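You operate a simulated robot arm through the tools that you are given. There is no shell and no other tool.

You run a simulated robot arm. Do the job below in one go: nothing can be reset, and whatever is moved stays where it is left.

JOB
Close the bench drawer. Take the teal battery marked sixty-two on the back of the microphone bench top and put it away on the fourth shelf from the bottom of the open shelving. Close the top drawer of the microphone bench. Close the middle drawer of the microphone bench. Shut the bottom drawer of the microphone bench. Press the scan button of the channel scanner three times. Open the upper drawer of the black unit, take the white tape strip on the back of the microphone bench top and put it away in the inside of the upper drawer and shut the drawer again. Pull the drawer of the wood-topped cupboard open. Do these in any order.

It is judged by the outcome, as a careful person would: the job done as asked, and still so three seconds after it is handed in. It fails if anything else is knocked over, pushed out of place, dropped, spilled or broken.

ROBOT AND FRAMES
A 7-joint arm with a two-finger parallel gripper on a trunk, on a base that moves. Base frame: it is fixed to the floor where the robot stands at the start and does not move with it; the origin is under the middle of the robot, x ahead of it, y to its left, z up. Lengths are in mm, angles in rad, forces in N, time in s.
With the tool pointing down near the work surface it reaches from about 100 to 720 mm from the robot's upright axis, wherever it stands. Its first joint turns from -2.496 to 2.496 rad. Places, roughly: bench drawer [700, 3300, 600]; bottom drawer of the microphone bench [-2100, 6000, 200]; drawer of the wood-topped cupboard [-7800, 7300, 700]; fourth shelf of the open shelving [1400, 6500, 1200]; inside of the upper drawer [-4000, 5500, 600]; middle drawer of the microphone bench [-2100, 6100, 400]; scan button of the channel scanner [-2600, 5900, 500]; teal battery marked sixty-two [-2000, 5500, 750]; top drawer of the microphone bench [-2100, 6100, 600]; upper drawer of the black unit [-4000, 5600, 600]; white tape strip [-2250, 5500, 750]. Payload 1.57 kg.
The TCP is the grasp point between the finger pads, 30 mm short of the fingertips. In the tool frame z runs along the fingers and y along their closing line. The gripper opens to 80 mm. The fingers are 17 mm wide and 12 mm thick; the gripper's body (40 by 82 mm) begins 80 mm behind the TCP.
Orientation is told as [roll, pitch, yaw] about the base's x, y, z axes, in that order, counted from this pose: with the fingers straight down and closing along the base's y, the tool's x points along the base's -x, its y along +y and its z along -z.

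CONTROLS
- The arm moves only by the tool move_arm. Its argument "steps" is one flat list of numbers, 7 for each row, row after row: the shift along the tool's x, y, z in mm, then the turn, a rotation vector about the tool's x, y, z in degrees, then the gripper command, from -1 (shut) to 1 (fully open), values between in proportion. In form: [tx, ty, tz, wx, wy, wz, jaw, tx, ty, tz, wx, wy, wz, jaw, ...]. A call has 1 to 20 rows; each row is the pose to reach, as a shift and turn from the pose commanded when the call began, along the tool's axes at that moment. A row lasts 0.2 s, in which the tool goes at most 50 mm and 0.15 rad; a call with a longer step from one row to the next is refused whole, and so is a gripper value outside its range. Where a pose cannot be reached the arm comes as near as it can. A force on the tool above 40 N (or 10 N above the force at the start of the call, whichever is more), or a blocked arm, ends the call early, and 0.2 s more pass. The fingers move at their own pace (about 45 mm/s each) and stop on an object; they squeeze with about 26 N. The grip force told is the motor's: it shows also when the fingers shut on nothing. Time passes only in rows, and 0.2 s behind the last, so rows that repeat a pose let the fingers close. The reply holds the time, the measured pose of the TCP, the force on the tool along the base axes, the opening and the grip force, in the units named above and with some noise, with the torque about the TCP (base axes, N m) and any sound that the robot's microphone picked up.
- Cameras (640 x 400 px; columns grow to the right, rows downward): "scene" is now at [41.9, 152.9, 1108.8]; the picture's right is [0.01, -1.00, 0.00], its down [-0.39, -0.01, -0.92] and it looks along [0.92, 0.01, -0.39] (base axes); focal length 292 px, centre (320, 200). "wrist" rides on the gripper at [72, -7, -122] in the tool frame; the picture's right is [0.09, 1.00, 0.00], its down [-0.84, 0.08, -0.54] and it looks along [-0.54, 0.05, 0.84] (tool axes); focal length 238 px, centre (320, 200). There is no depth. A picture from a camera that has moved, and an enlarged one, comes with that camera's place and axes in the base frame and with its lens.
- capture(camera): a new picture of that camera. No time passes.
- slide_trunk(by): slides the trunk up (or, below 0, down) by that many mm; the arm and the scene camera ride with it, the base frame stays. It gives what a move gives, with no picture.
- base_move(legs): drives the robot by 1 to 6 legs, each [ahead, left, turn to the left] in mm, mm and rad, along the robot's own axes; the way and the turn of a leg run together, so that a leg with both is an arc; at most 1500 mm and 3.142 rad a leg. The arm and the cameras ride along, it lands a little off, and it stops where it bumps. It gives what a move gives.
- head_to(pan, tilt): turns the head with the scene camera to pan (to the left, within 2.705 rad either way) and tilt (down, from -0.506 to 1.204), counted from straight ahead of the robot. It gives what a move gives.
- enlarge(camera, box): a new picture of the part [left, top, right, bottom] of that camera's present view, enlarged. No time passes.
- finish_job(): hands the job in; it is judged then, once.

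Nothing tells you exact positions but the pictures and the camera data. Unless the task says otherwise, let go and move clear before handing in.

The tools are called as name(argument=value, ...) on one line, values as JSON. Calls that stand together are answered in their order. move_arm: Moves the arm, as the interface text tells. Its arguments: {"type":"object","properties":{"steps":{"type":"array","items":{"type":"number"}}},"required":["steps"]} The other tools are called the same way: slide_trunk (by) moves the trunk up or down; base_move (legs) drives the base; head_to (pan, tilt) turns the head that bears the scene camera; capture (camera) takes a picture; enlarge (camera, box) takes an enlarged picture of a part of a camera's view; finish_job () hands the job in.

At the start:

```text
clock: 0.0
eef_pos: [469.4, 195.0, 830.2]
ee_rot: [0.0, -0.001, 0.0]
wrist_force: [-0.5, -0.1, 0.9]
ft_torque: [0.0, 0.0, -0.01]
gripper_width: 79.9
grasp_force: 0.0
trunk travel left (down, up): [-177.0, 33.0]
robot x, y, heading: [1.5, 0.1, 0.002]
head pan, tilt (commanded): [0.014, 0.403]
```

scene: 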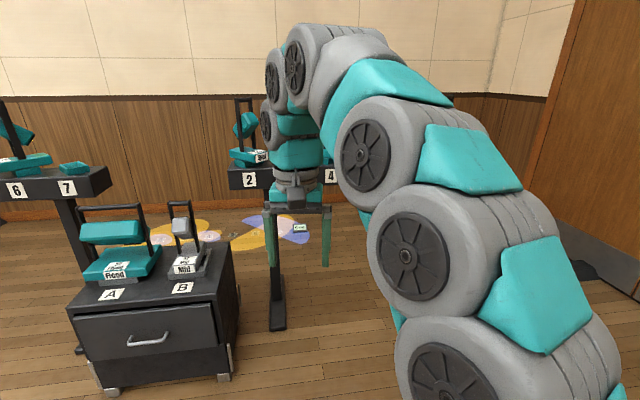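
wrist: 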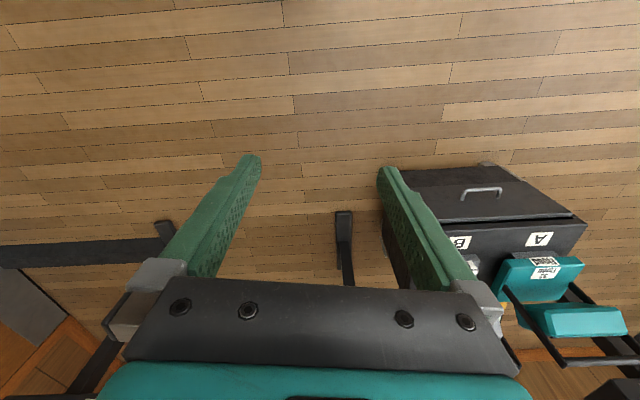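

I see a small black drawer unit with stands (A, B) ahead-left, which isn't one of my targets as far as I can tell. I'll look around first by turning the head to the left, where all the targets are.

head_to(pan=1.3, tilt=0.3)

capture(camera="scene")

```text
clock: 1.5
eef_pos: [469.1, 194.1, 828.2]
ee_rot: [0.001, 0.0, 0.0]
wrist_force: [-1.1, 0.2, -0.3]
ft_torque: [-0.04, -0.01, -0.04]
gripper_width: 80.0
grasp_force: 0.0
trunk travel left (down, up): [-177.0, 33.0]
robot x, y, heading: [3.4, -0.5, -0.004]
head pan, tilt (commanded): [1.3, 0.3]
```

```text
taken
camera scene: at [-25.7, 241.6, 1118.4], right [0.96, -0.27, 0.0], down [-0.08, -0.29, -0.96], along [0.26, 0.92, -0.3], focal length 292 px, centre (320, 200)
```

scene: 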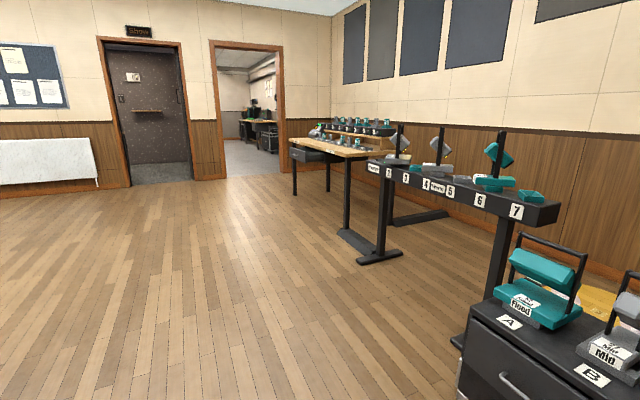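

I see a long room with a bench (drawer open) ahead at about [700, 3300] and two openings in the far wall. I'll look closer at these and other directions.

enlarge(camera="scene", box=[80, 20, 320, 210])

enlarge(camera="scene", box=[270, 90, 450, 270])

head_to(pan=2.4, tilt=0.3)

capture(camera="scene")

```text
2.11 times, centred on (200, 115) of scene
camera zoom: at [-25.7, 241.6, 1118.4], right [0.96, -0.27, 0.0], down [-0.08, -0.29, -0.96], along [0.26, 0.92, -0.3], focal length 615 px, centre (573, 379)
```

zoom: 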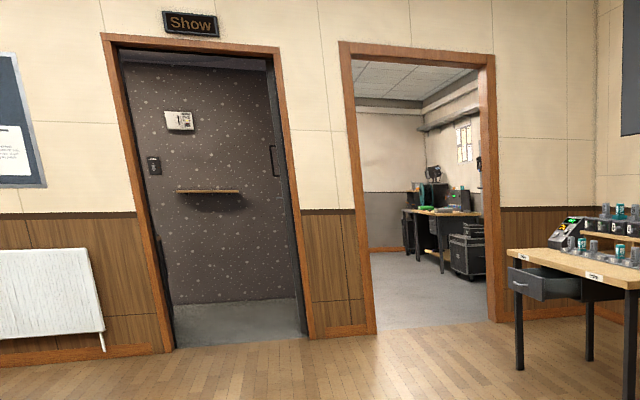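

```text
2.22 times, centred on (360, 180) of scene
camera zoom: at [-25.7, 241.6, 1118.4], right [0.96, -0.27, 0.0], down [-0.08, -0.29, -0.96], along [0.26, 0.92, -0.3], focal length 649 px, centre (231, 244)
```

zoom: 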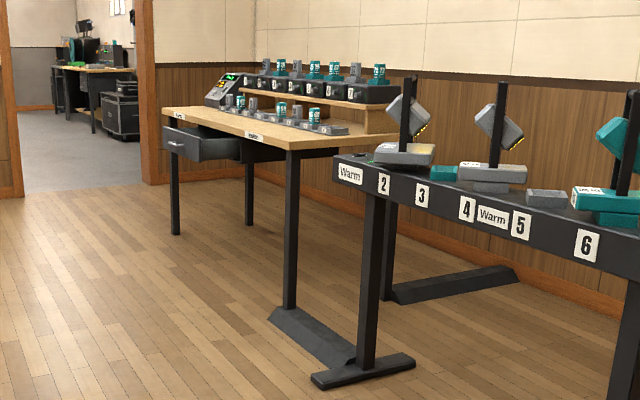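

```text
clock: 2.8
eef_pos: [469.2, 194.2, 828.4]
ee_rot: [-0.001, 0.001, 0.0]
wrist_force: [-0.4, 0.6, 0.5]
ft_torque: [-0.03, 0.0, -0.02]
gripper_width: 80.3
grasp_force: 0.1
trunk travel left (down, up): [-177.0, 33.0]
robot x, y, heading: [-2.5, 0.1, 0.001]
head pan, tilt (commanded): [2.4, 0.3]
```

```text
taken
camera scene: at [-119.5, 214.8, 1118.4], right [0.68, 0.74, 0.0], down [0.22, -0.2, -0.96], along [-0.7, 0.65, -0.3], focal length 292 px, centre (320, 200)
```

scene: 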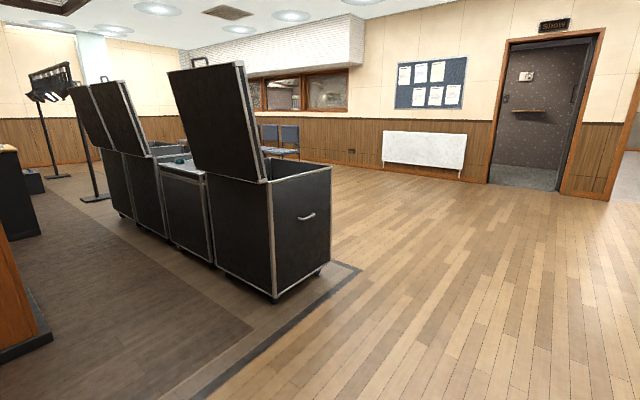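

The far wall is at about y = 5450, with an open doorway from about x = -240 to 775 leading to the room with the microphone bench. I'll drive left along x ≈ -50 towards the bench drawer, keeping clear of the tables on the right.

head_to(pan=1.2, tilt=0.4)

base_move(legs=[[-50, 1500, 0], [0, 900, 0]])

capture(camera="scene")

```text
clock: 4.2
eef_pos: [469.8, 194.3, 829.1]
ee_rot: [0.001, 0.001, 0.0]
wrist_force: [-0.4, 0.0, 0.1]
ft_torque: [0.02, -0.01, 0.02]
gripper_width: 80.1
grasp_force: 0.1
trunk travel left (down, up): [-177.0, 33.0]
robot x, y, heading: [0.6, 2.8, 0.001]
head pan, tilt (commanded): [1.201, 0.4]
```

```text
refused: leg 1 is longer than a leg can be; nothing moved
```

```text
taken
camera scene: at [-17.3, 238.0, 1109.2], right [0.93, -0.36, 0.0], down [-0.14, -0.36, -0.92], along [0.33, 0.86, -0.39], focal length 292 px, centre (320, 200)
```

scene: 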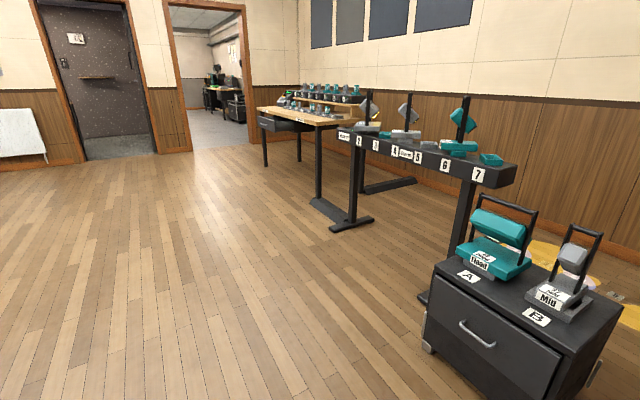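

The drive was refused only because the leg was slightly too long. I'll repeat it with shorter legs.

base_move(legs=[[-50, 1300, 0], [0, 1200, 0]])

capture(camera="scene")

```text
clock: 16.5
eef_pos: [458.1, 2698.3, 828.3]
ee_rot: [0.0, -0.002, -0.02]
wrist_force: [0.0, -0.4, 0.1]
ft_torque: [-0.01, 0.04, -0.04]
gripper_width: 79.9
grasp_force: 0.1
trunk travel left (down, up): [-177.0, 33.0]
robot x, y, heading: [-17.3, 2513.2, -0.016]
head pan, tilt (commanded): [1.201, 0.4]
```

```text
taken
camera scene: at [-28.8, 2753.6, 1109.2], right [0.92, -0.38, 0.0], down [-0.15, -0.36, -0.92], along [0.35, 0.85, -0.39], focal length 292 px, centre (320, 200)
```

scene: 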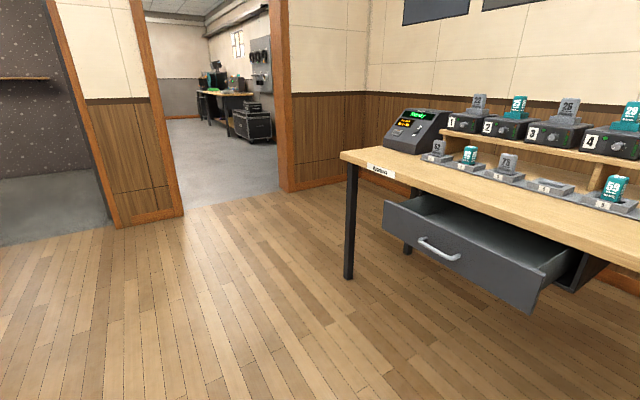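

The drawer stands open and the bench seems slightly rotated (about 0.16 rad). I'll drive closer, turn to face it and measure it from there.

base_move(legs=[[-60, 600, 0], [0, 0, 0.17]])

head_to(pan=0.35, tilt=0.6)

capture(camera="scene")

capture(camera="wrist")

```text
clock: 20.6
eef_pos: [370.9, 3379.7, 829.3]
ee_rot: [0.001, 0.001, 0.151]
wrist_force: [0.0, 0.1, 0.8]
ft_torque: [0.0, 0.0, 0.04]
gripper_width: 79.8
grasp_force: 0.0
trunk travel left (down, up): [-177.0, 33.0]
robot x, y, heading: [-64.6, 3115.3, 0.155]
head pan, tilt (commanded): [1.201, 0.4]
```

```text
clock: 21.7
eef_pos: [370.2, 3379.9, 828.7]
ee_rot: [-0.001, 0.0, 0.151]
wrist_force: [0.1, 0.1, 0.1]
ft_torque: [0.02, -0.01, 0.01]
gripper_width: 79.9
grasp_force: 0.1
trunk travel left (down, up): [-177.0, 33.0]
robot x, y, heading: [-62.7, 3114.9, 0.152]
head pan, tilt (commanded): [0.351, 0.6]
```

```text
taken
camera scene: at [-59.4, 3302.4, 1091.0], right [0.48, -0.88, 0.0], down [-0.49, -0.27, -0.83], along [0.72, 0.4, -0.56], focal length 292 px, centre (320, 200)
```

scene: 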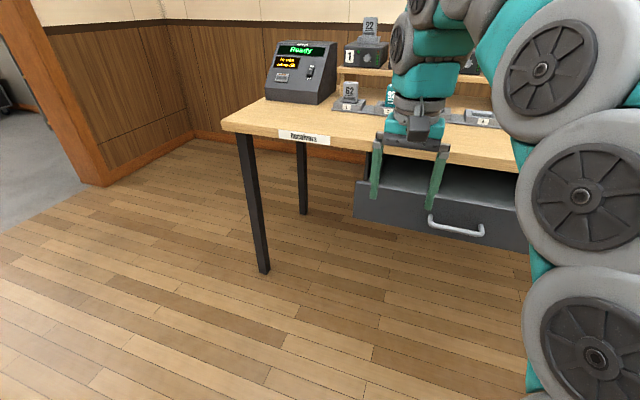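

```text
taken
camera wrist: at [300.6, 3362.4, 949.6], right [-0.24, 0.97, 0.0], down [0.82, 0.2, 0.54], along [0.53, 0.13, -0.84], focal length 238 px, centre (320, 200)
```

wrist: 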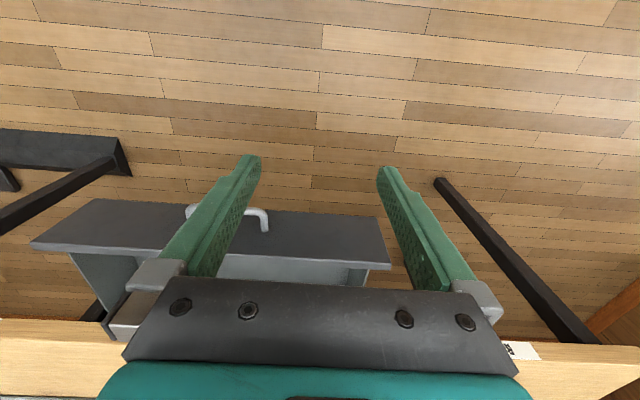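

The bench drawer is open about 100+ mm, and its front lies under the gripper. I'll zoom in on it to measure its edges precisely.

enlarge(camera="scene", box=[330, 120, 550, 260])

enlarge(camera="wrist", box=[0, 140, 640, 400])

```text
2.86 times, centred on (440, 190) of scene
camera zoom: at [-59.4, 3302.4, 1091.0], right [0.48, -0.88, 0.0], down [-0.49, -0.27, -0.83], along [0.72, 0.4, -0.56], focal length 835 px, centre (-23, 229)
```

zoom: 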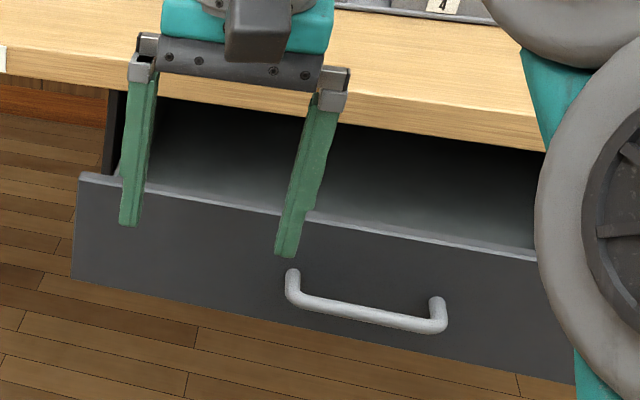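

```text
1.00 times, centred on (320, 270) of wrist (not enlarged: the box is as wide or as high as the picture)
camera zoom: at [300.6, 3362.4, 949.6], right [-0.24, 0.97, 0.0], down [0.82, 0.2, 0.54], along [0.53, 0.13, -0.84], focal length 238 px, centre (320, 130)
```

zoom: 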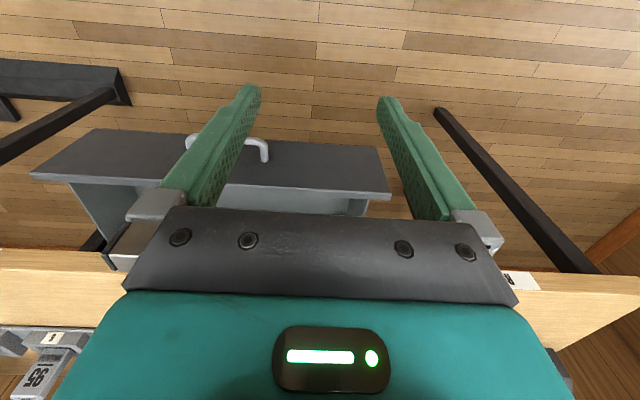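

Drawer front: face at about x = 632 at its centre y ≈ 3273, from z ≈ 560 to 690, with the handle at z ≈ 620. I'll shut the gripper, pitch it forward, and line up just above the handle to push.

move_arm(steps=[0, -16, 18, 0, -8.3, 0, -1, 0, -32, 36, 0, -16.6, 0, -1, 0, -48, 54, 0, -24.9, 0, -1, 0, -64, 72, 0, -33.2, 0, -1, 0, -80, 90, 0, -41.5, 0, -1, 0, -96, 108, 0, -49.8, 0, -1, 0, -112, 126, 0, -58.1, 0, -1, 0, -128, 144, 0, -66.4, 0, -1, 0, -145, 162, 0, -74.7, 0, -1, 0, -145, 162, 0, -74.7, 0, -1])

capture(camera="scene")

capture(camera="wrist")

```text
clock: 23.9
eef_pos: [492.0, 3325.5, 724.4]
ee_rot: [0.032, -1.279, 0.112]
wrist_force: [-0.3, -1.2, 1.2]
ft_torque: [0.0, -0.01, 0.04]
gripper_width: 0.1
grasp_force: 21.2
out of reach, approached as far as the arm can: row 7, 8, 9, 10
trunk travel left (down, up): [-177.0, 33.0]
robot x, y, heading: [-63.5, 3118.8, 0.15]
head pan, tilt (commanded): [0.351, 0.6]
```

```text
taken
camera scene: at [-197.6, 3323.9, 1090.9], right [0.73, 0.69, 0.0], down [0.39, -0.41, -0.83], along [-0.57, 0.6, -0.56], focal length 292 px, centre (320, 200)
```

scene: 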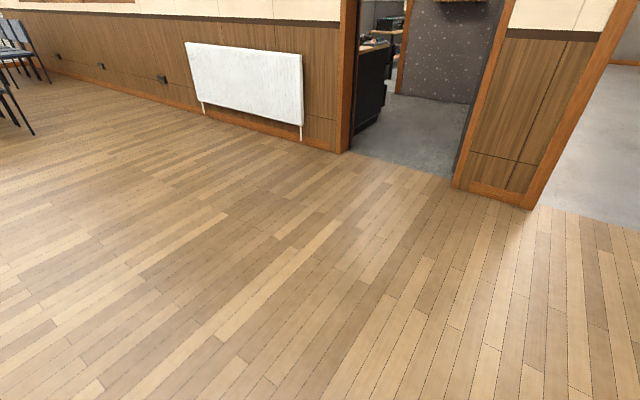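

```text
taken
camera wrist: at [355.6, 3299.8, 689.6], right [-0.17, 0.98, -0.08], down [-0.28, 0.03, 0.96], along [0.94, 0.18, 0.27], focal length 238 px, centre (320, 200)
```

wrist: 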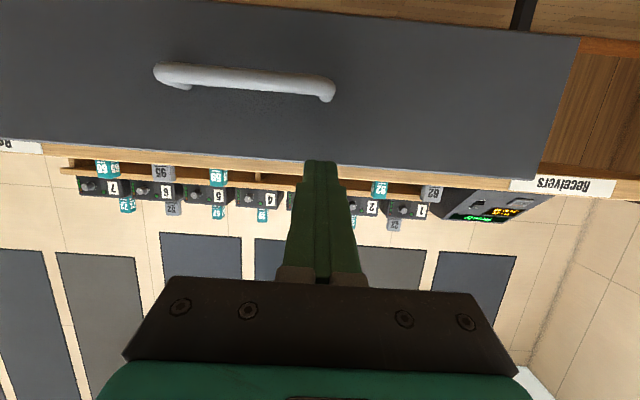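

The wrist camera shows the drawer face clearly: top edge z ≈ 713, handle z ≈ 657, face at x ≈ 579 and the bench edge about 110 mm behind it. I'll raise and advance the tool to just before the face, above the handle.

move_arm(steps=[-20, 0, 36, 0, 0, 0, -1, -40, 0, 72, 0, 0, 0, -1, -60, 0, 107, 0, 0, 0, -1, -60, 0, 107, 0, 0, 0, -1])

head_to(pan=0.5, tilt=0.6)

capture(camera="scene")

capture(camera="wrist")

```text
clock: 24.9
eef_pos: [605.8, 3346.0, 766.4]
ee_rot: [-0.001, -1.304, 0.155]
wrist_force: [0.0, -0.1, 0.4]
ft_torque: [0.01, 0.01, 0.03]
gripper_width: 0.0
grasp_force: 21.4
trunk travel left (down, up): [-177.0, 33.0]
robot x, y, heading: [-61.9, 3119.0, 0.149]
head pan, tilt (commanded): [0.351, 0.6]
```

```text
clock: 25.6
eef_pos: [605.6, 3346.2, 766.4]
ee_rot: [0.0, -1.304, 0.151]
wrist_force: [0.0, 0.3, -0.5]
ft_torque: [0.0, 0.01, -0.02]
gripper_width: 0.1
grasp_force: 21.6
trunk travel left (down, up): [-177.0, 33.0]
robot x, y, heading: [-63.7, 3117.9, 0.15]
head pan, tilt (commanded): [0.499, 0.6]
```

```text
taken
camera scene: at [-66.5, 3313.2, 1090.9], right [0.61, -0.8, 0.0], down [-0.45, -0.34, -0.82], along [0.66, 0.5, -0.57], focal length 292 px, centre (320, 200)
```

scene: 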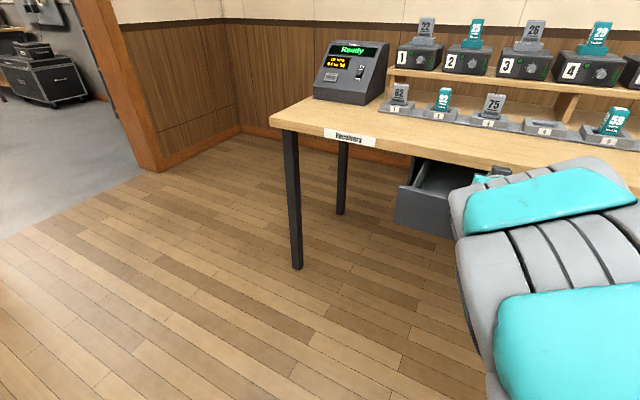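

```text
taken
camera wrist: at [471.0, 3318.8, 728.4], right [-0.17, 0.98, -0.09], down [-0.31, 0.03, 0.95], along [0.93, 0.19, 0.3], focal length 238 px, centre (320, 200)
```

wrist: 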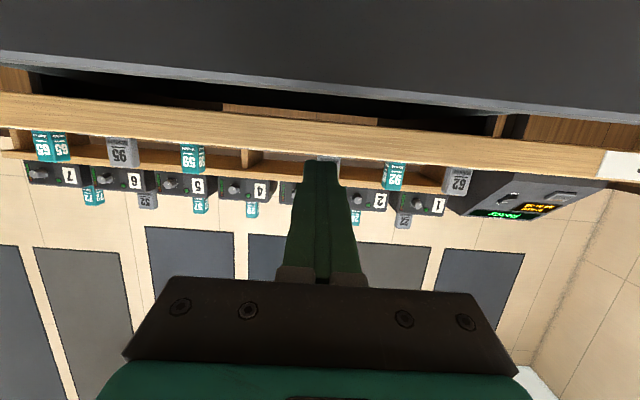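

The tool ended above the drawer, so I'll back it off, reduce the tilt to about 45° for better reach, and lower it in front of the face above the handle.

move_arm(steps=[10, 0, -37, 0, 0, 0, -1, 20, 0, -73, 0, 0, 0, -1, 30, 0, -110, 0, 0, 0, -1, 30, -17, -110, 0, 7.5, 0, -1, 30, -35, -110, 0, 15, 0, -1, 30, -52, -110, 0, 22.5, 0, -1, 30, -69, -110, 0, 30, 0, -1, 56, -69, -103, 0, 30, 0, -1, 83, -69, -95, 0, 30, 0, -1, 83, -69, -95, 0, 30, 0, -1])

capture(camera="wrist")

capture(camera="scene")

```text
clock: 27.8
eef_pos: [504.5, 3259.2, 713.1]
ee_rot: [0.004, -0.781, 0.151]
wrist_force: [-0.4, -0.8, 0.9]
ft_torque: [-0.03, 0.01, 0.0]
gripper_width: 0.1
grasp_force: 21.6
trunk travel left (down, up): [-177.0, 33.0]
robot x, y, heading: [-64.4, 3121.4, 0.152]
head pan, tilt (commanded): [0.499, 0.6]
```

```text
taken
camera wrist: at [369.3, 3232.7, 747.2], right [-0.21, 0.97, -0.06], down [0.2, 0.11, 0.97], along [0.96, 0.2, -0.22], focal length 238 px, centre (320, 200)
```

wrist: 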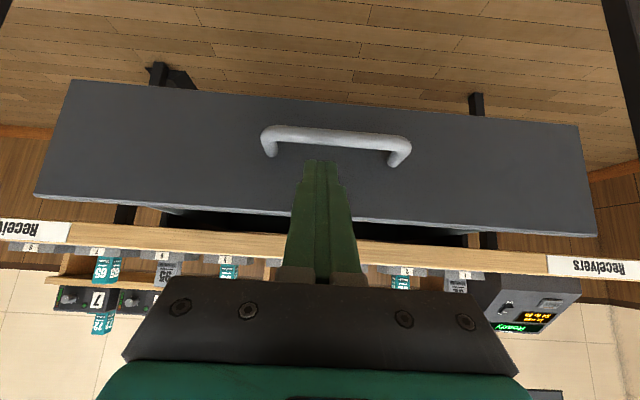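

```text
taken
camera scene: at [-66.6, 3313.3, 1091.0], right [0.61, -0.8, 0.0], down [-0.45, -0.34, -0.83], along [0.66, 0.5, -0.56], focal length 292 px, centre (320, 200)
```

scene: 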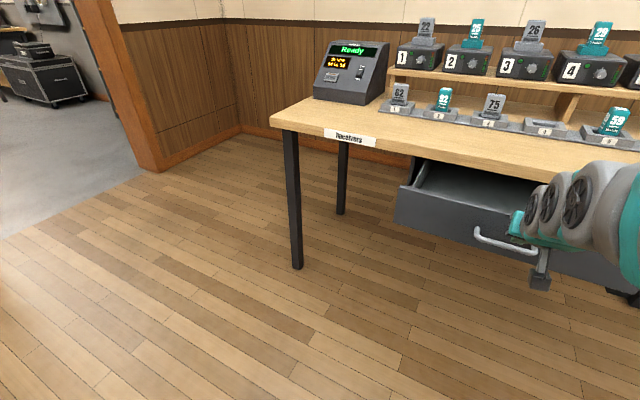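

The fingertips are centred in front of the face, between handle and top edge, about 55 mm away. Now I push forward slowly.

move_arm(steps=[-17.8, 0, 17.6, 0, 0, 0, -1, -35.5, 0, 35.2, 0, 0, 0, -1, -46, 0, 45.8, 0, 0, 0, -1, -56.8, 0, 56.3, 0, 0, 0, -1, -67.5, 0, 66.9, 0, 0, 0, -1, -78, 0, 77.4, 0, 0, 0, -1, -88.8, 0, 88, 0, 0, 0, -1, -99.4, 0, 98.6, 0, 0, 0, -1, -106.5, 0, 105.6, 0, 0, 0, -1])

capture(camera="wrist")

capture(camera="scene")

```text
clock: 29.8
eef_pos: [653.2, 3280.4, 711.1]
ee_rot: [0.0, -0.779, 0.15]
wrist_force: [0.8, 0.6, -0.3]
ft_torque: [-0.05, 0.0, -0.01]
gripper_width: 0.1
grasp_force: 21.6
trunk travel left (down, up): [-177.0, 33.0]
robot x, y, heading: [-66.6, 3114.2, 0.149]
head pan, tilt (commanded): [0.499, 0.6]
```

```text
taken
camera wrist: at [518.1, 3255.1, 746.6], right [-0.21, 0.97, -0.06], down [0.2, 0.11, 0.97], along [0.96, 0.2, -0.22], focal length 238 px, centre (320, 200)
```

wrist: 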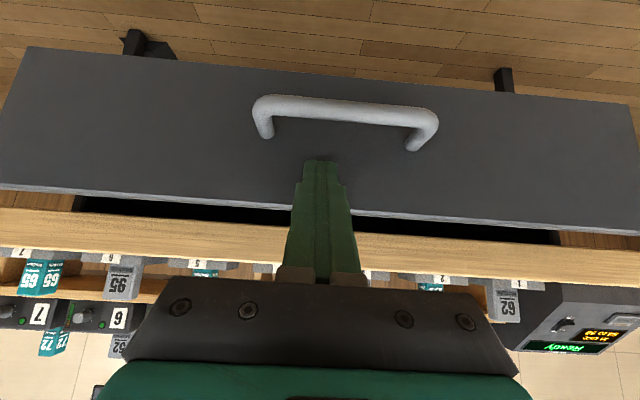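

```text
taken
camera scene: at [-66.5, 3313.3, 1091.0], right [0.61, -0.8, 0.0], down [-0.45, -0.34, -0.83], along [0.66, 0.5, -0.57], focal length 292 px, centre (320, 200)
```

scene: 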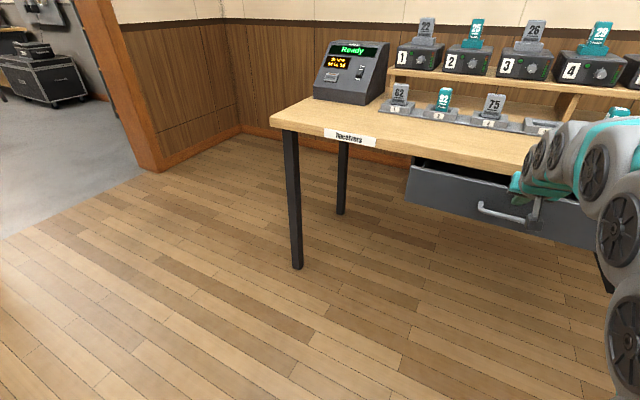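

The drawer is moving in freely; it is still open by some 60–80 mm. I'll continue pushing.

move_arm(steps=[-14.2, 0, 14.1, 0, 0, 0, -1, -28.4, 0, 28.2, 0, 0, 0, -1, -42.6, 0, 42.2, 0, 0, 0, -1, -56.8, 0, 56.3, 0, 0, 0, -1, -64, 0, 63.4, 0, 0, 0, -1])

capture(camera="wrist")

capture(camera="scene")

```text
clock: 30.8
eef_pos: [721.0, 3292.4, 712.0]
ee_rot: [0.0, -0.773, 0.151]
wrist_force: [-23.0, -3.9, 6.4]
ft_torque: [0.03, 0.17, 0.0]
gripper_width: 0.0
grasp_force: 21.6
trunk travel left (down, up): [-177.0, 33.0]
robot x, y, heading: [-63.3, 3114.1, 0.153]
head pan, tilt (commanded): [0.499, 0.6]
stopped in row 4: the force on the tool passed its limit at 101 N (the readings are from after the stop); the commanded pose is now the measured one
```

```text
taken
camera wrist: at [585.6, 3265.2, 747.3], right [-0.21, 0.97, -0.06], down [0.2, 0.11, 0.97], along [0.96, 0.19, -0.22], focal length 238 px, centre (320, 200)
```

wrist: 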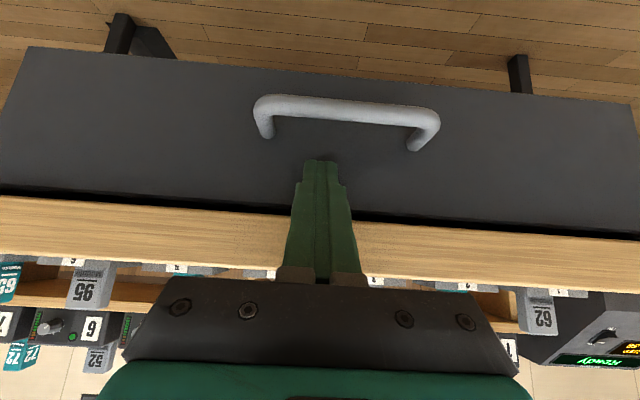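

```text
taken
camera scene: at [-68.1, 3313.0, 1091.2], right [0.61, -0.8, 0.0], down [-0.45, -0.34, -0.83], along [0.66, 0.5, -0.56], focal length 292 px, centre (320, 200)
```

scene: 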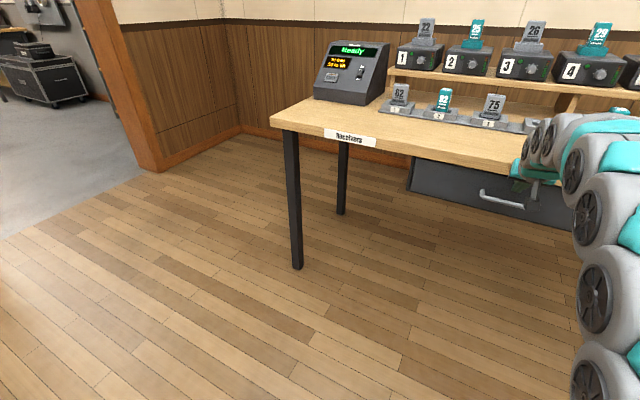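

The push stopped against a hard stop and the drawer looks shut. I'll back off and check.

move_arm(steps=[20, 0, -20, 0, 0, 0, -1, 50, 0, -50, 0, 0, 0, -1, 85, 0, -85, 0, 0, 0, -1, 120, 0, -120, 0, 0, 0, -1])

capture(camera="wrist")

enlarge(camera="scene", box=[380, 100, 640, 260])

```text
clock: 31.8
eef_pos: [554.0, 3267.9, 712.5]
ee_rot: [0.001, -0.775, 0.151]
wrist_force: [-0.2, -0.6, 0.5]
ft_torque: [-0.01, -0.02, 0.01]
gripper_width: 0.0
grasp_force: 21.4
trunk travel left (down, up): [-177.0, 33.0]
robot x, y, heading: [-64.6, 3117.2, 0.155]
head pan, tilt (commanded): [0.499, 0.6]
```

```text
taken
camera wrist: at [418.8, 3241.0, 747.8], right [-0.21, 0.97, -0.06], down [0.2, 0.11, 0.97], along [0.96, 0.19, -0.22], focal length 238 px, centre (320, 200)
```

wrist: 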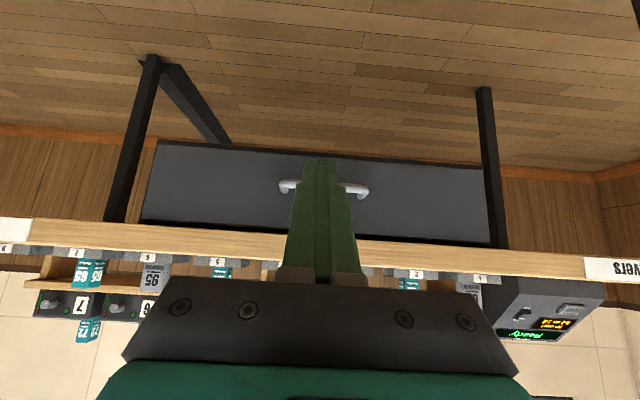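

```text
2.46 times, centred on (510, 180) of scene
camera zoom: at [-66.6, 3313.2, 1090.9], right [0.61, -0.8, 0.0], down [-0.45, -0.34, -0.82], along [0.66, 0.5, -0.57], focal length 719 px, centre (-148, 249)
```

zoom: 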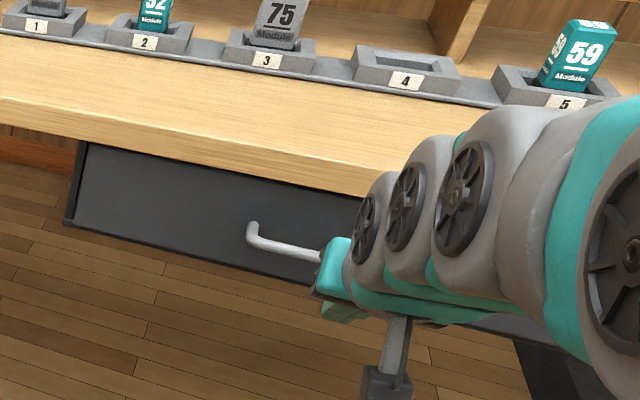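

The drawer is seated in its frame with no gap. I'll tuck the arm back to a tool-down carrying pose and head for the doorway.

move_arm(steps=[8, 14, -35, 0, 6.3, 0, -1, 16, 28, -71, 0, 12.6, 0, -1, 24, 43, -106, 0, 19, 0, -1, 32, 57, -142, 0, 25.3, 0, -1, 40, 71, -177, 0, 31.7, 0, -1, 48, 86, -213, 0, 38, 0, -1, 56, 100, -248, 0, 44.4, 0, -1, 56, 100, -248, 0, 44.4, 0, -1])

head_to(pan=1.4, tilt=0.35)

capture(camera="scene")

```text
clock: 33.6
eef_pos: [327.9, 3334.1, 850.5]
ee_rot: [0.0, 0.001, 0.15]
wrist_force: [0.7, 0.6, 0.6]
ft_torque: [0.0, -0.01, -0.01]
gripper_width: 0.1
grasp_force: 21.7
trunk travel left (down, up): [-177.0, 33.0]
robot x, y, heading: [-62.9, 3115.5, 0.152]
head pan, tilt (commanded): [0.499, 0.6]
```

```text
clock: 34.8
eef_pos: [328.8, 3333.3, 850.7]
ee_rot: [0.001, 0.001, 0.151]
wrist_force: [0.2, 0.6, 0.9]
ft_torque: [-0.03, 0.03, 0.0]
gripper_width: 0.1
grasp_force: 21.3
trunk travel left (down, up): [-177.0, 33.0]
robot x, y, heading: [-64.5, 3119.6, 0.15]
head pan, tilt (commanded): [1.4, 0.351]
```

```text
taken
camera scene: at [-135.1, 3352.8, 1113.7], right [1.0, -0.02, 0.0], down [-0.01, -0.34, -0.94], along [0.02, 0.94, -0.34], focal length 292 px, centre (320, 200)
```

scene: 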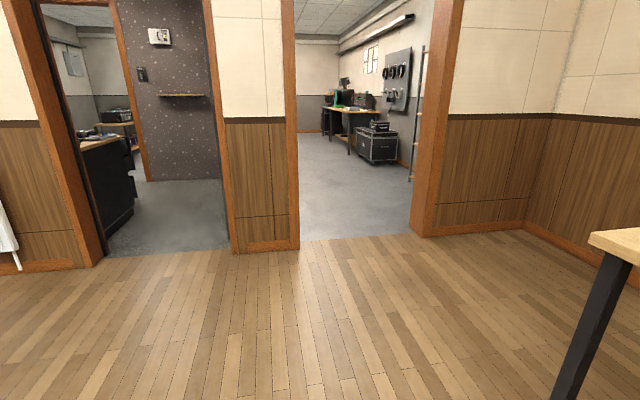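

The room's walls (and furniture) are turned about 0.15 rad from the base frame, and the robot now lines up with them. The microphone bench seems to be visible through the "Show" door at left, so I'll turn to face that wall and drive to just before that door.

base_move(legs=[[0, 0, 1.571], [1200, 800, 0]])

head_to(pan=0.2, tilt=0.35)

capture(camera="scene")

```text
clock: 45.9
eef_pos: [-1277.5, 4572.5, 850.7]
ee_rot: [0.001, 0.001, 1.737]
wrist_force: [0.4, 0.2, 0.1]
ft_torque: [-0.02, 0.0, -0.03]
gripper_width: 0.1
grasp_force: 21.1
trunk travel left (down, up): [-177.0, 33.0]
robot x, y, heading: [-1055.1, 4186.0, 1.737]
head pan, tilt (commanded): [1.4, 0.351]
```

```text
clock: 47.3
eef_pos: [-1279.1, 4572.9, 849.7]
ee_rot: [0.0, 0.001, 1.736]
wrist_force: [0.7, -0.5, -0.4]
ft_torque: [0.0, -0.03, 0.01]
gripper_width: 0.1
grasp_force: 21.6
trunk travel left (down, up): [-177.0, 33.0]
robot x, y, heading: [-1056.9, 4185.3, 1.74]
head pan, tilt (commanded): [0.201, 0.351]
```

```text
taken
camera scene: at [-1229.7, 4199.3, 1113.7], right [0.93, 0.36, 0.0], down [0.12, -0.32, -0.94], along [-0.34, 0.88, -0.34], focal length 292 px, centre (320, 200)
```

scene: 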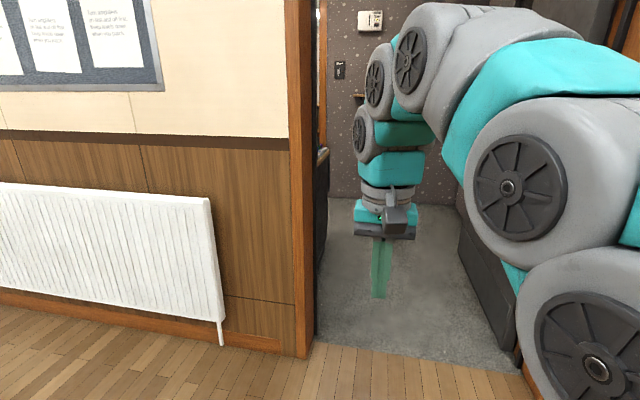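

The Show door opening runs from about (-1638, 5126) to (-749, 5330), and I'm nearly centred on it. I'll correct slightly, drive in and look again.

base_move(legs=[[300, -40, -0.015], [700, 0, 0]])

head_to(pan=0.9, tilt=0.45)

capture(camera="scene")

```text
clock: 52.8
eef_pos: [-1386.0, 5571.4, 850.4]
ee_rot: [0.0, -0.001, 1.723]
wrist_force: [0.3, -0.7, -0.5]
ft_torque: [-0.03, -0.02, 0.01]
gripper_width: 0.1
grasp_force: 21.1
trunk travel left (down, up): [-177.0, 33.0]
robot x, y, heading: [-1171.4, 5180.3, 1.721]
head pan, tilt (commanded): [0.201, 0.351]
```

```text
clock: 53.9
eef_pos: [-1385.9, 5571.9, 850.2]
ee_rot: [0.0, 0.0, 1.722]
wrist_force: [0.2, 0.0, 0.6]
ft_torque: [0.02, 0.01, 0.01]
gripper_width: 0.0
grasp_force: 21.5
trunk travel left (down, up): [-177.0, 33.0]
robot x, y, heading: [-1169.8, 5179.3, 1.724]
head pan, tilt (commanded): [0.901, 0.45]
```

```text
taken
camera scene: at [-1390.3, 5156.0, 1104.5], right [0.5, 0.87, 0.0], down [0.38, -0.22, -0.9], along [-0.78, 0.45, -0.44], focal length 292 px, centre (320, 200)
```

scene: 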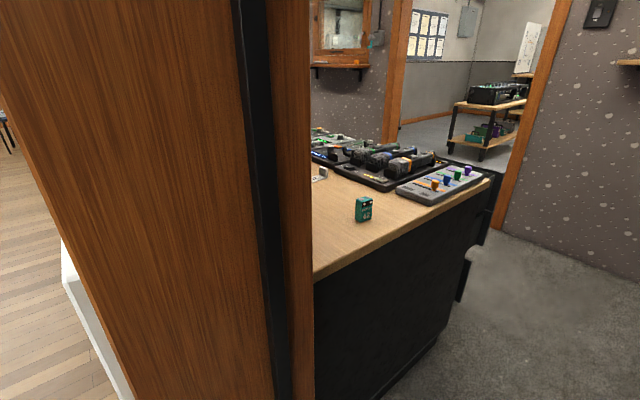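

I see the battery on the bench top near the right end of the microphone bench, at about (-1890, 5570). I'll drive further into the lobby and turn to face the bench's end to survey it.

base_move(legs=[[600, -20, 0], [0, 0, 1.571]])

head_to(pan=0.0, tilt=0.6)

capture(camera="scene")

capture(camera="wrist")

```text
clock: 61.0
eef_pos: [-1633.7, 5568.6, 849.8]
ee_rot: [0.001, 0.0, -3.016]
wrist_force: [-0.1, -1.3, -0.4]
ft_torque: [-0.02, 0.04, 0.01]
gripper_width: 0.0
grasp_force: 21.0
trunk travel left (down, up): [-177.0, 33.0]
robot x, y, heading: [-1235.3, 5775.6, -3.018]
head pan, tilt (commanded): [0.901, 0.45]
```

```text
clock: 62.2
eef_pos: [-1634.7, 5569.7, 850.2]
ee_rot: [-0.001, 0.0, -3.013]
wrist_force: [0.0, 0.2, 0.0]
ft_torque: [-0.01, -0.01, 0.01]
gripper_width: 0.0
grasp_force: 21.4
trunk travel left (down, up): [-177.0, 33.0]
robot x, y, heading: [-1238.6, 5776.4, -3.016]
head pan, tilt (commanded): [0.0, 0.6]
```

```text
taken
camera scene: at [-1257.3, 5624.0, 1091.0], right [-0.13, 0.99, 0.0], down [0.56, 0.07, -0.83], along [-0.82, -0.11, -0.56], focal length 292 px, centre (320, 200)
```

scene: 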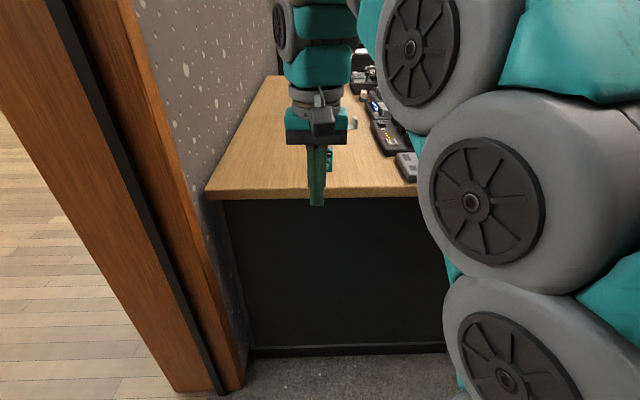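

```text
taken
camera wrist: at [-1564.0, 5584.6, 971.2], right [0.22, -0.98, 0.0], down [-0.82, -0.18, 0.54], along [-0.53, -0.12, -0.84], focal length 238 px, centre (320, 200)
```

wrist: 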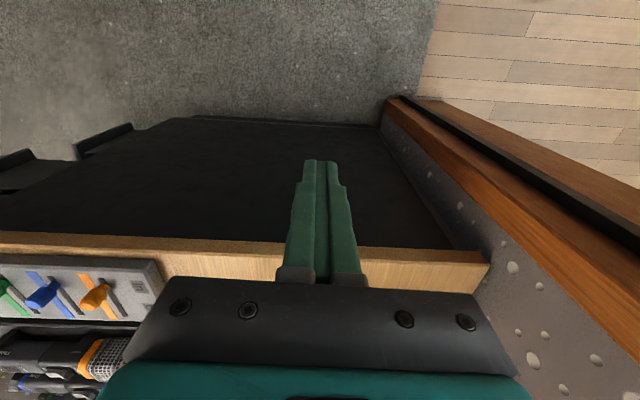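

The arm blocks the scene view of the bench top, so I'll raise the gripper, open it and move it out over the bench to look with the wrist camera.

move_arm(steps=[0, 0, -40, 0, 0, 0, 1, -40, 0, -60, 0, 0, 0, 1, -85, 0, -60, 0, 0, 0, 1, -130, 0, -60, 0, 0, 0, 1, -175, 0, -60, 0, 0, 0, 1, -175, 0, -60, 0, 0, 0, 1])

capture(camera="wrist")

capture(camera="scene")

```text
clock: 63.6
eef_pos: [-1723.6, 5587.2, 824.3]
ee_rot: [0.0, 0.0, -3.013]
wrist_force: [0.5, -0.1, -0.6]
ft_torque: [-0.01, 0.02, 0.04]
gripper_width: 79.8
grasp_force: 0.0
out of reach, approached as far as the arm can: row 1, 2, 3, 4, 5, 6
trunk travel left (down, up): [-177.0, 33.0]
robot x, y, heading: [-1240.9, 5777.4, -3.012]
head pan, tilt (commanded): [0.0, 0.6]
```

```text
taken
camera wrist: at [-1652.0, 5602.8, 945.0], right [0.22, -0.98, 0.0], down [-0.82, -0.18, 0.54], along [-0.53, -0.12, -0.84], focal length 238 px, centre (320, 200)
```

wrist: 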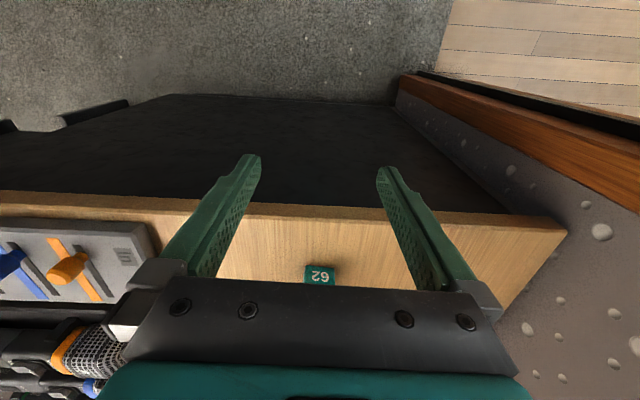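

```text
taken
camera scene: at [-1257.4, 5624.0, 1091.0], right [-0.13, 0.99, 0.0], down [0.56, 0.07, -0.83], along [-0.82, -0.11, -0.56], focal length 292 px, centre (320, 200)
```

scene: 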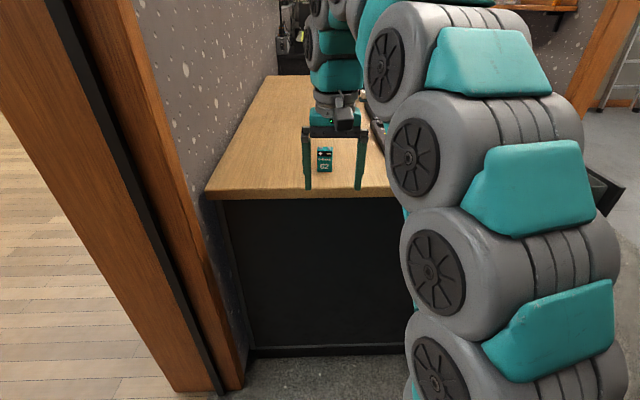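

The battery marked 62 stands at about (-1870, 5553) on the bench top (z ≈ 748), close to the end. I'll zoom in for its size.

enlarge(camera="scene", box=[280, 110, 380, 200])

enlarge(camera="wrist", box=[220, 200, 420, 320])

slide_trunk(by=33)

```text
4.44 times, centred on (330, 155) of scene
camera zoom: at [-1257.4, 5624.0, 1091.0], right [-0.13, 0.99, 0.0], down [0.56, 0.07, -0.83], along [-0.82, -0.11, -0.56], focal length 1299 px, centre (276, 400)
```

zoom: 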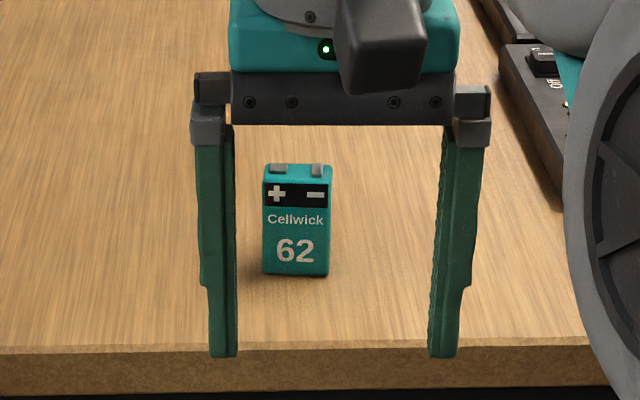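

```text
3.20 times, centred on (320, 260) of wrist
camera zoom: at [-1652.0, 5602.8, 945.0], right [0.22, -0.98, 0.0], down [-0.82, -0.18, 0.54], along [-0.53, -0.12, -0.84], focal length 763 px, centre (320, 8)
```

zoom: 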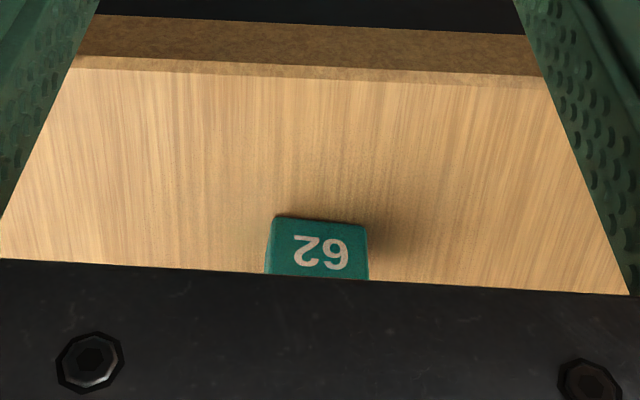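

```text
clock: 64.4
eef_pos: [-1721.8, 5586.6, 856.4]
ee_rot: [0.0, 0.0, -3.013]
wrist_force: [-0.2, 0.7, 0.1]
ft_torque: [-0.01, 0.01, 0.0]
gripper_width: 80.0
grasp_force: 0.1
trunk travel left (down, up): [-210.0, 0.0]
robot x, y, heading: [-1239.4, 5774.0, -3.015]
head pan, tilt (commanded): [0.0, 0.6]
```

The battery is roughly 37 mm wide, 20 mm deep and 60 mm tall. I'll lower the open gripper beside the bench end, slide in around it, and close.

move_arm(steps=[0, 5, 33, 0, 0, 0, 1, 0, 14, 66, 0, 0, 0, 1, -30, 14, 66, 0, 0, 0, 1, -60, 14, 66, 0, 0, 0, 1, -90, 14, 66, 0, 0, 0, 1, -120, 14, 66, 0, 0, 0, 1, -120, 14, 66, 0, 0, 0, 1])

capture(camera="wrist")

enlarge(camera="scene", box=[270, 60, 430, 200])

```text
clock: 66.0
eef_pos: [-1836.5, 5558.1, 782.5]
ee_rot: [0.001, 0.0, -3.014]
wrist_force: [0.1, -0.1, 0.8]
ft_torque: [-0.01, -0.01, 0.01]
gripper_width: 79.5
grasp_force: 0.0
out of reach, approached as far as the arm can: row 6, 7
trunk travel left (down, up): [-210.0, 0.0]
robot x, y, heading: [-1235.6, 5775.2, -3.018]
head pan, tilt (commanded): [0.0, 0.6]
```

```text
taken
camera wrist: at [-1767.3, 5574.4, 903.1], right [0.22, -0.98, 0.0], down [-0.82, -0.18, 0.54], along [-0.53, -0.12, -0.84], focal length 238 px, centre (320, 200)
```

wrist: 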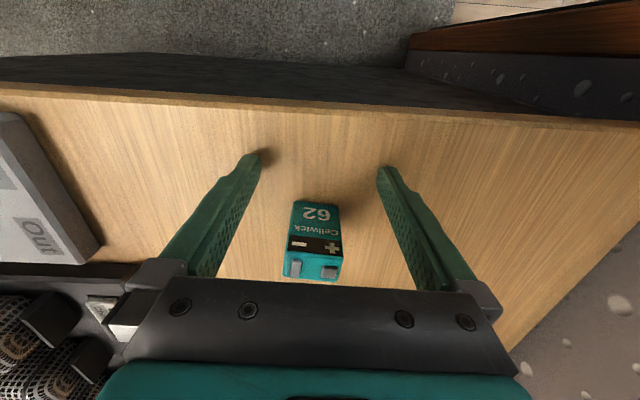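

```text
2.86 times, centred on (350, 130) of scene
camera zoom: at [-1257.4, 5624.0, 1124.0], right [-0.13, 0.99, 0.0], down [0.56, 0.07, -0.82], along [-0.82, -0.11, -0.57], focal length 835 px, centre (234, 400)
```

zoom: 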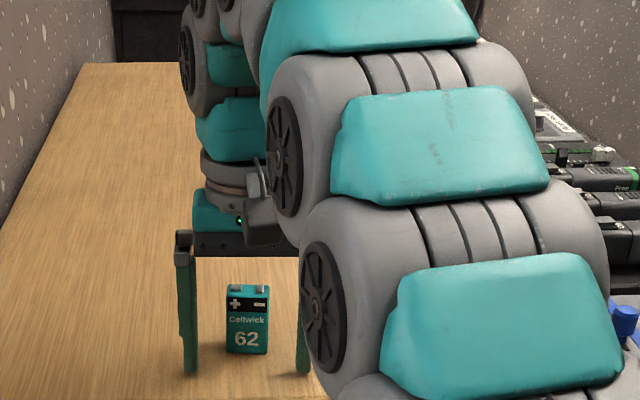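

The arm reached its limit about 40 mm short. The fingers already straddle the battery, so I'll drive the base ahead by 42 mm.

base_move(legs=[[42, 0, 0]])

capture(camera="wrist")

```text
clock: 66.9
eef_pos: [-1879.0, 5553.2, 782.8]
ee_rot: [-0.001, 0.001, -3.016]
wrist_force: [0.0, -0.3, 0.2]
ft_torque: [-0.01, 0.0, -0.01]
gripper_width: 80.1
grasp_force: 0.0
trunk travel left (down, up): [-210.0, 0.0]
robot x, y, heading: [-1280.4, 5769.4, -3.015]
head pan, tilt (commanded): [0.0, 0.6]
```

```text
taken
camera wrist: at [-1808.8, 5568.8, 903.1], right [0.22, -0.98, 0.0], down [-0.82, -0.18, 0.54], along [-0.53, -0.12, -0.84], focal length 238 px, centre (320, 200)
```

wrist: 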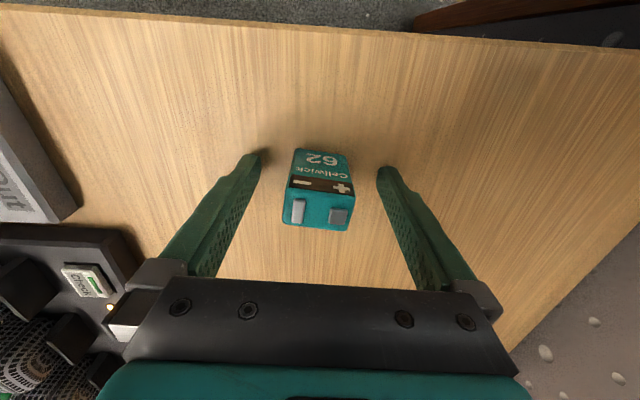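

The battery now sits squarely between the fingers. I'll close and lift slightly.

move_arm(steps=[0, 0, 0, 0, 0, 0, -1, 0, 0, 0, 0, 0, 0, -1, 0, 0, 0, 0, 0, 0, -1, 0, 0, 0, 0, 0, 0, -1, 0, 0, 0, 0, 0, 0, -1])

capture(camera="wrist")

```text
clock: 68.1
eef_pos: [-1878.4, 5553.7, 781.6]
ee_rot: [-0.001, 0.0, -3.015]
wrist_force: [0.2, -0.1, 1.5]
ft_torque: [0.02, -0.02, 0.03]
gripper_width: 35.3
grasp_force: 25.7
trunk travel left (down, up): [-210.0, 0.0]
robot x, y, heading: [-1277.7, 5768.1, -3.008]
head pan, tilt (commanded): [0.0, 0.6]
```

```text
taken
camera wrist: at [-1808.8, 5568.9, 903.1], right [0.22, -0.98, 0.0], down [-0.82, -0.18, 0.54], along [-0.53, -0.12, -0.84], focal length 238 px, centre (320, 200)
```

wrist: 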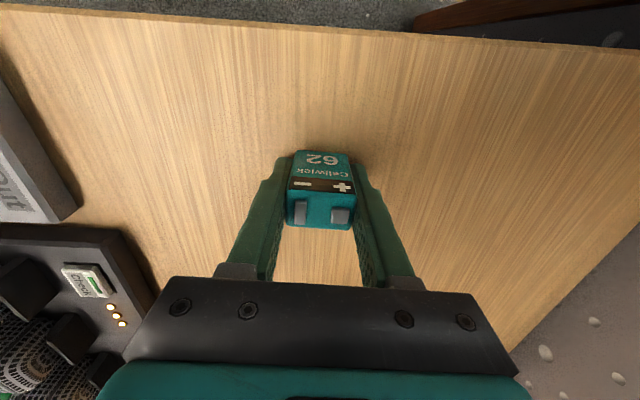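

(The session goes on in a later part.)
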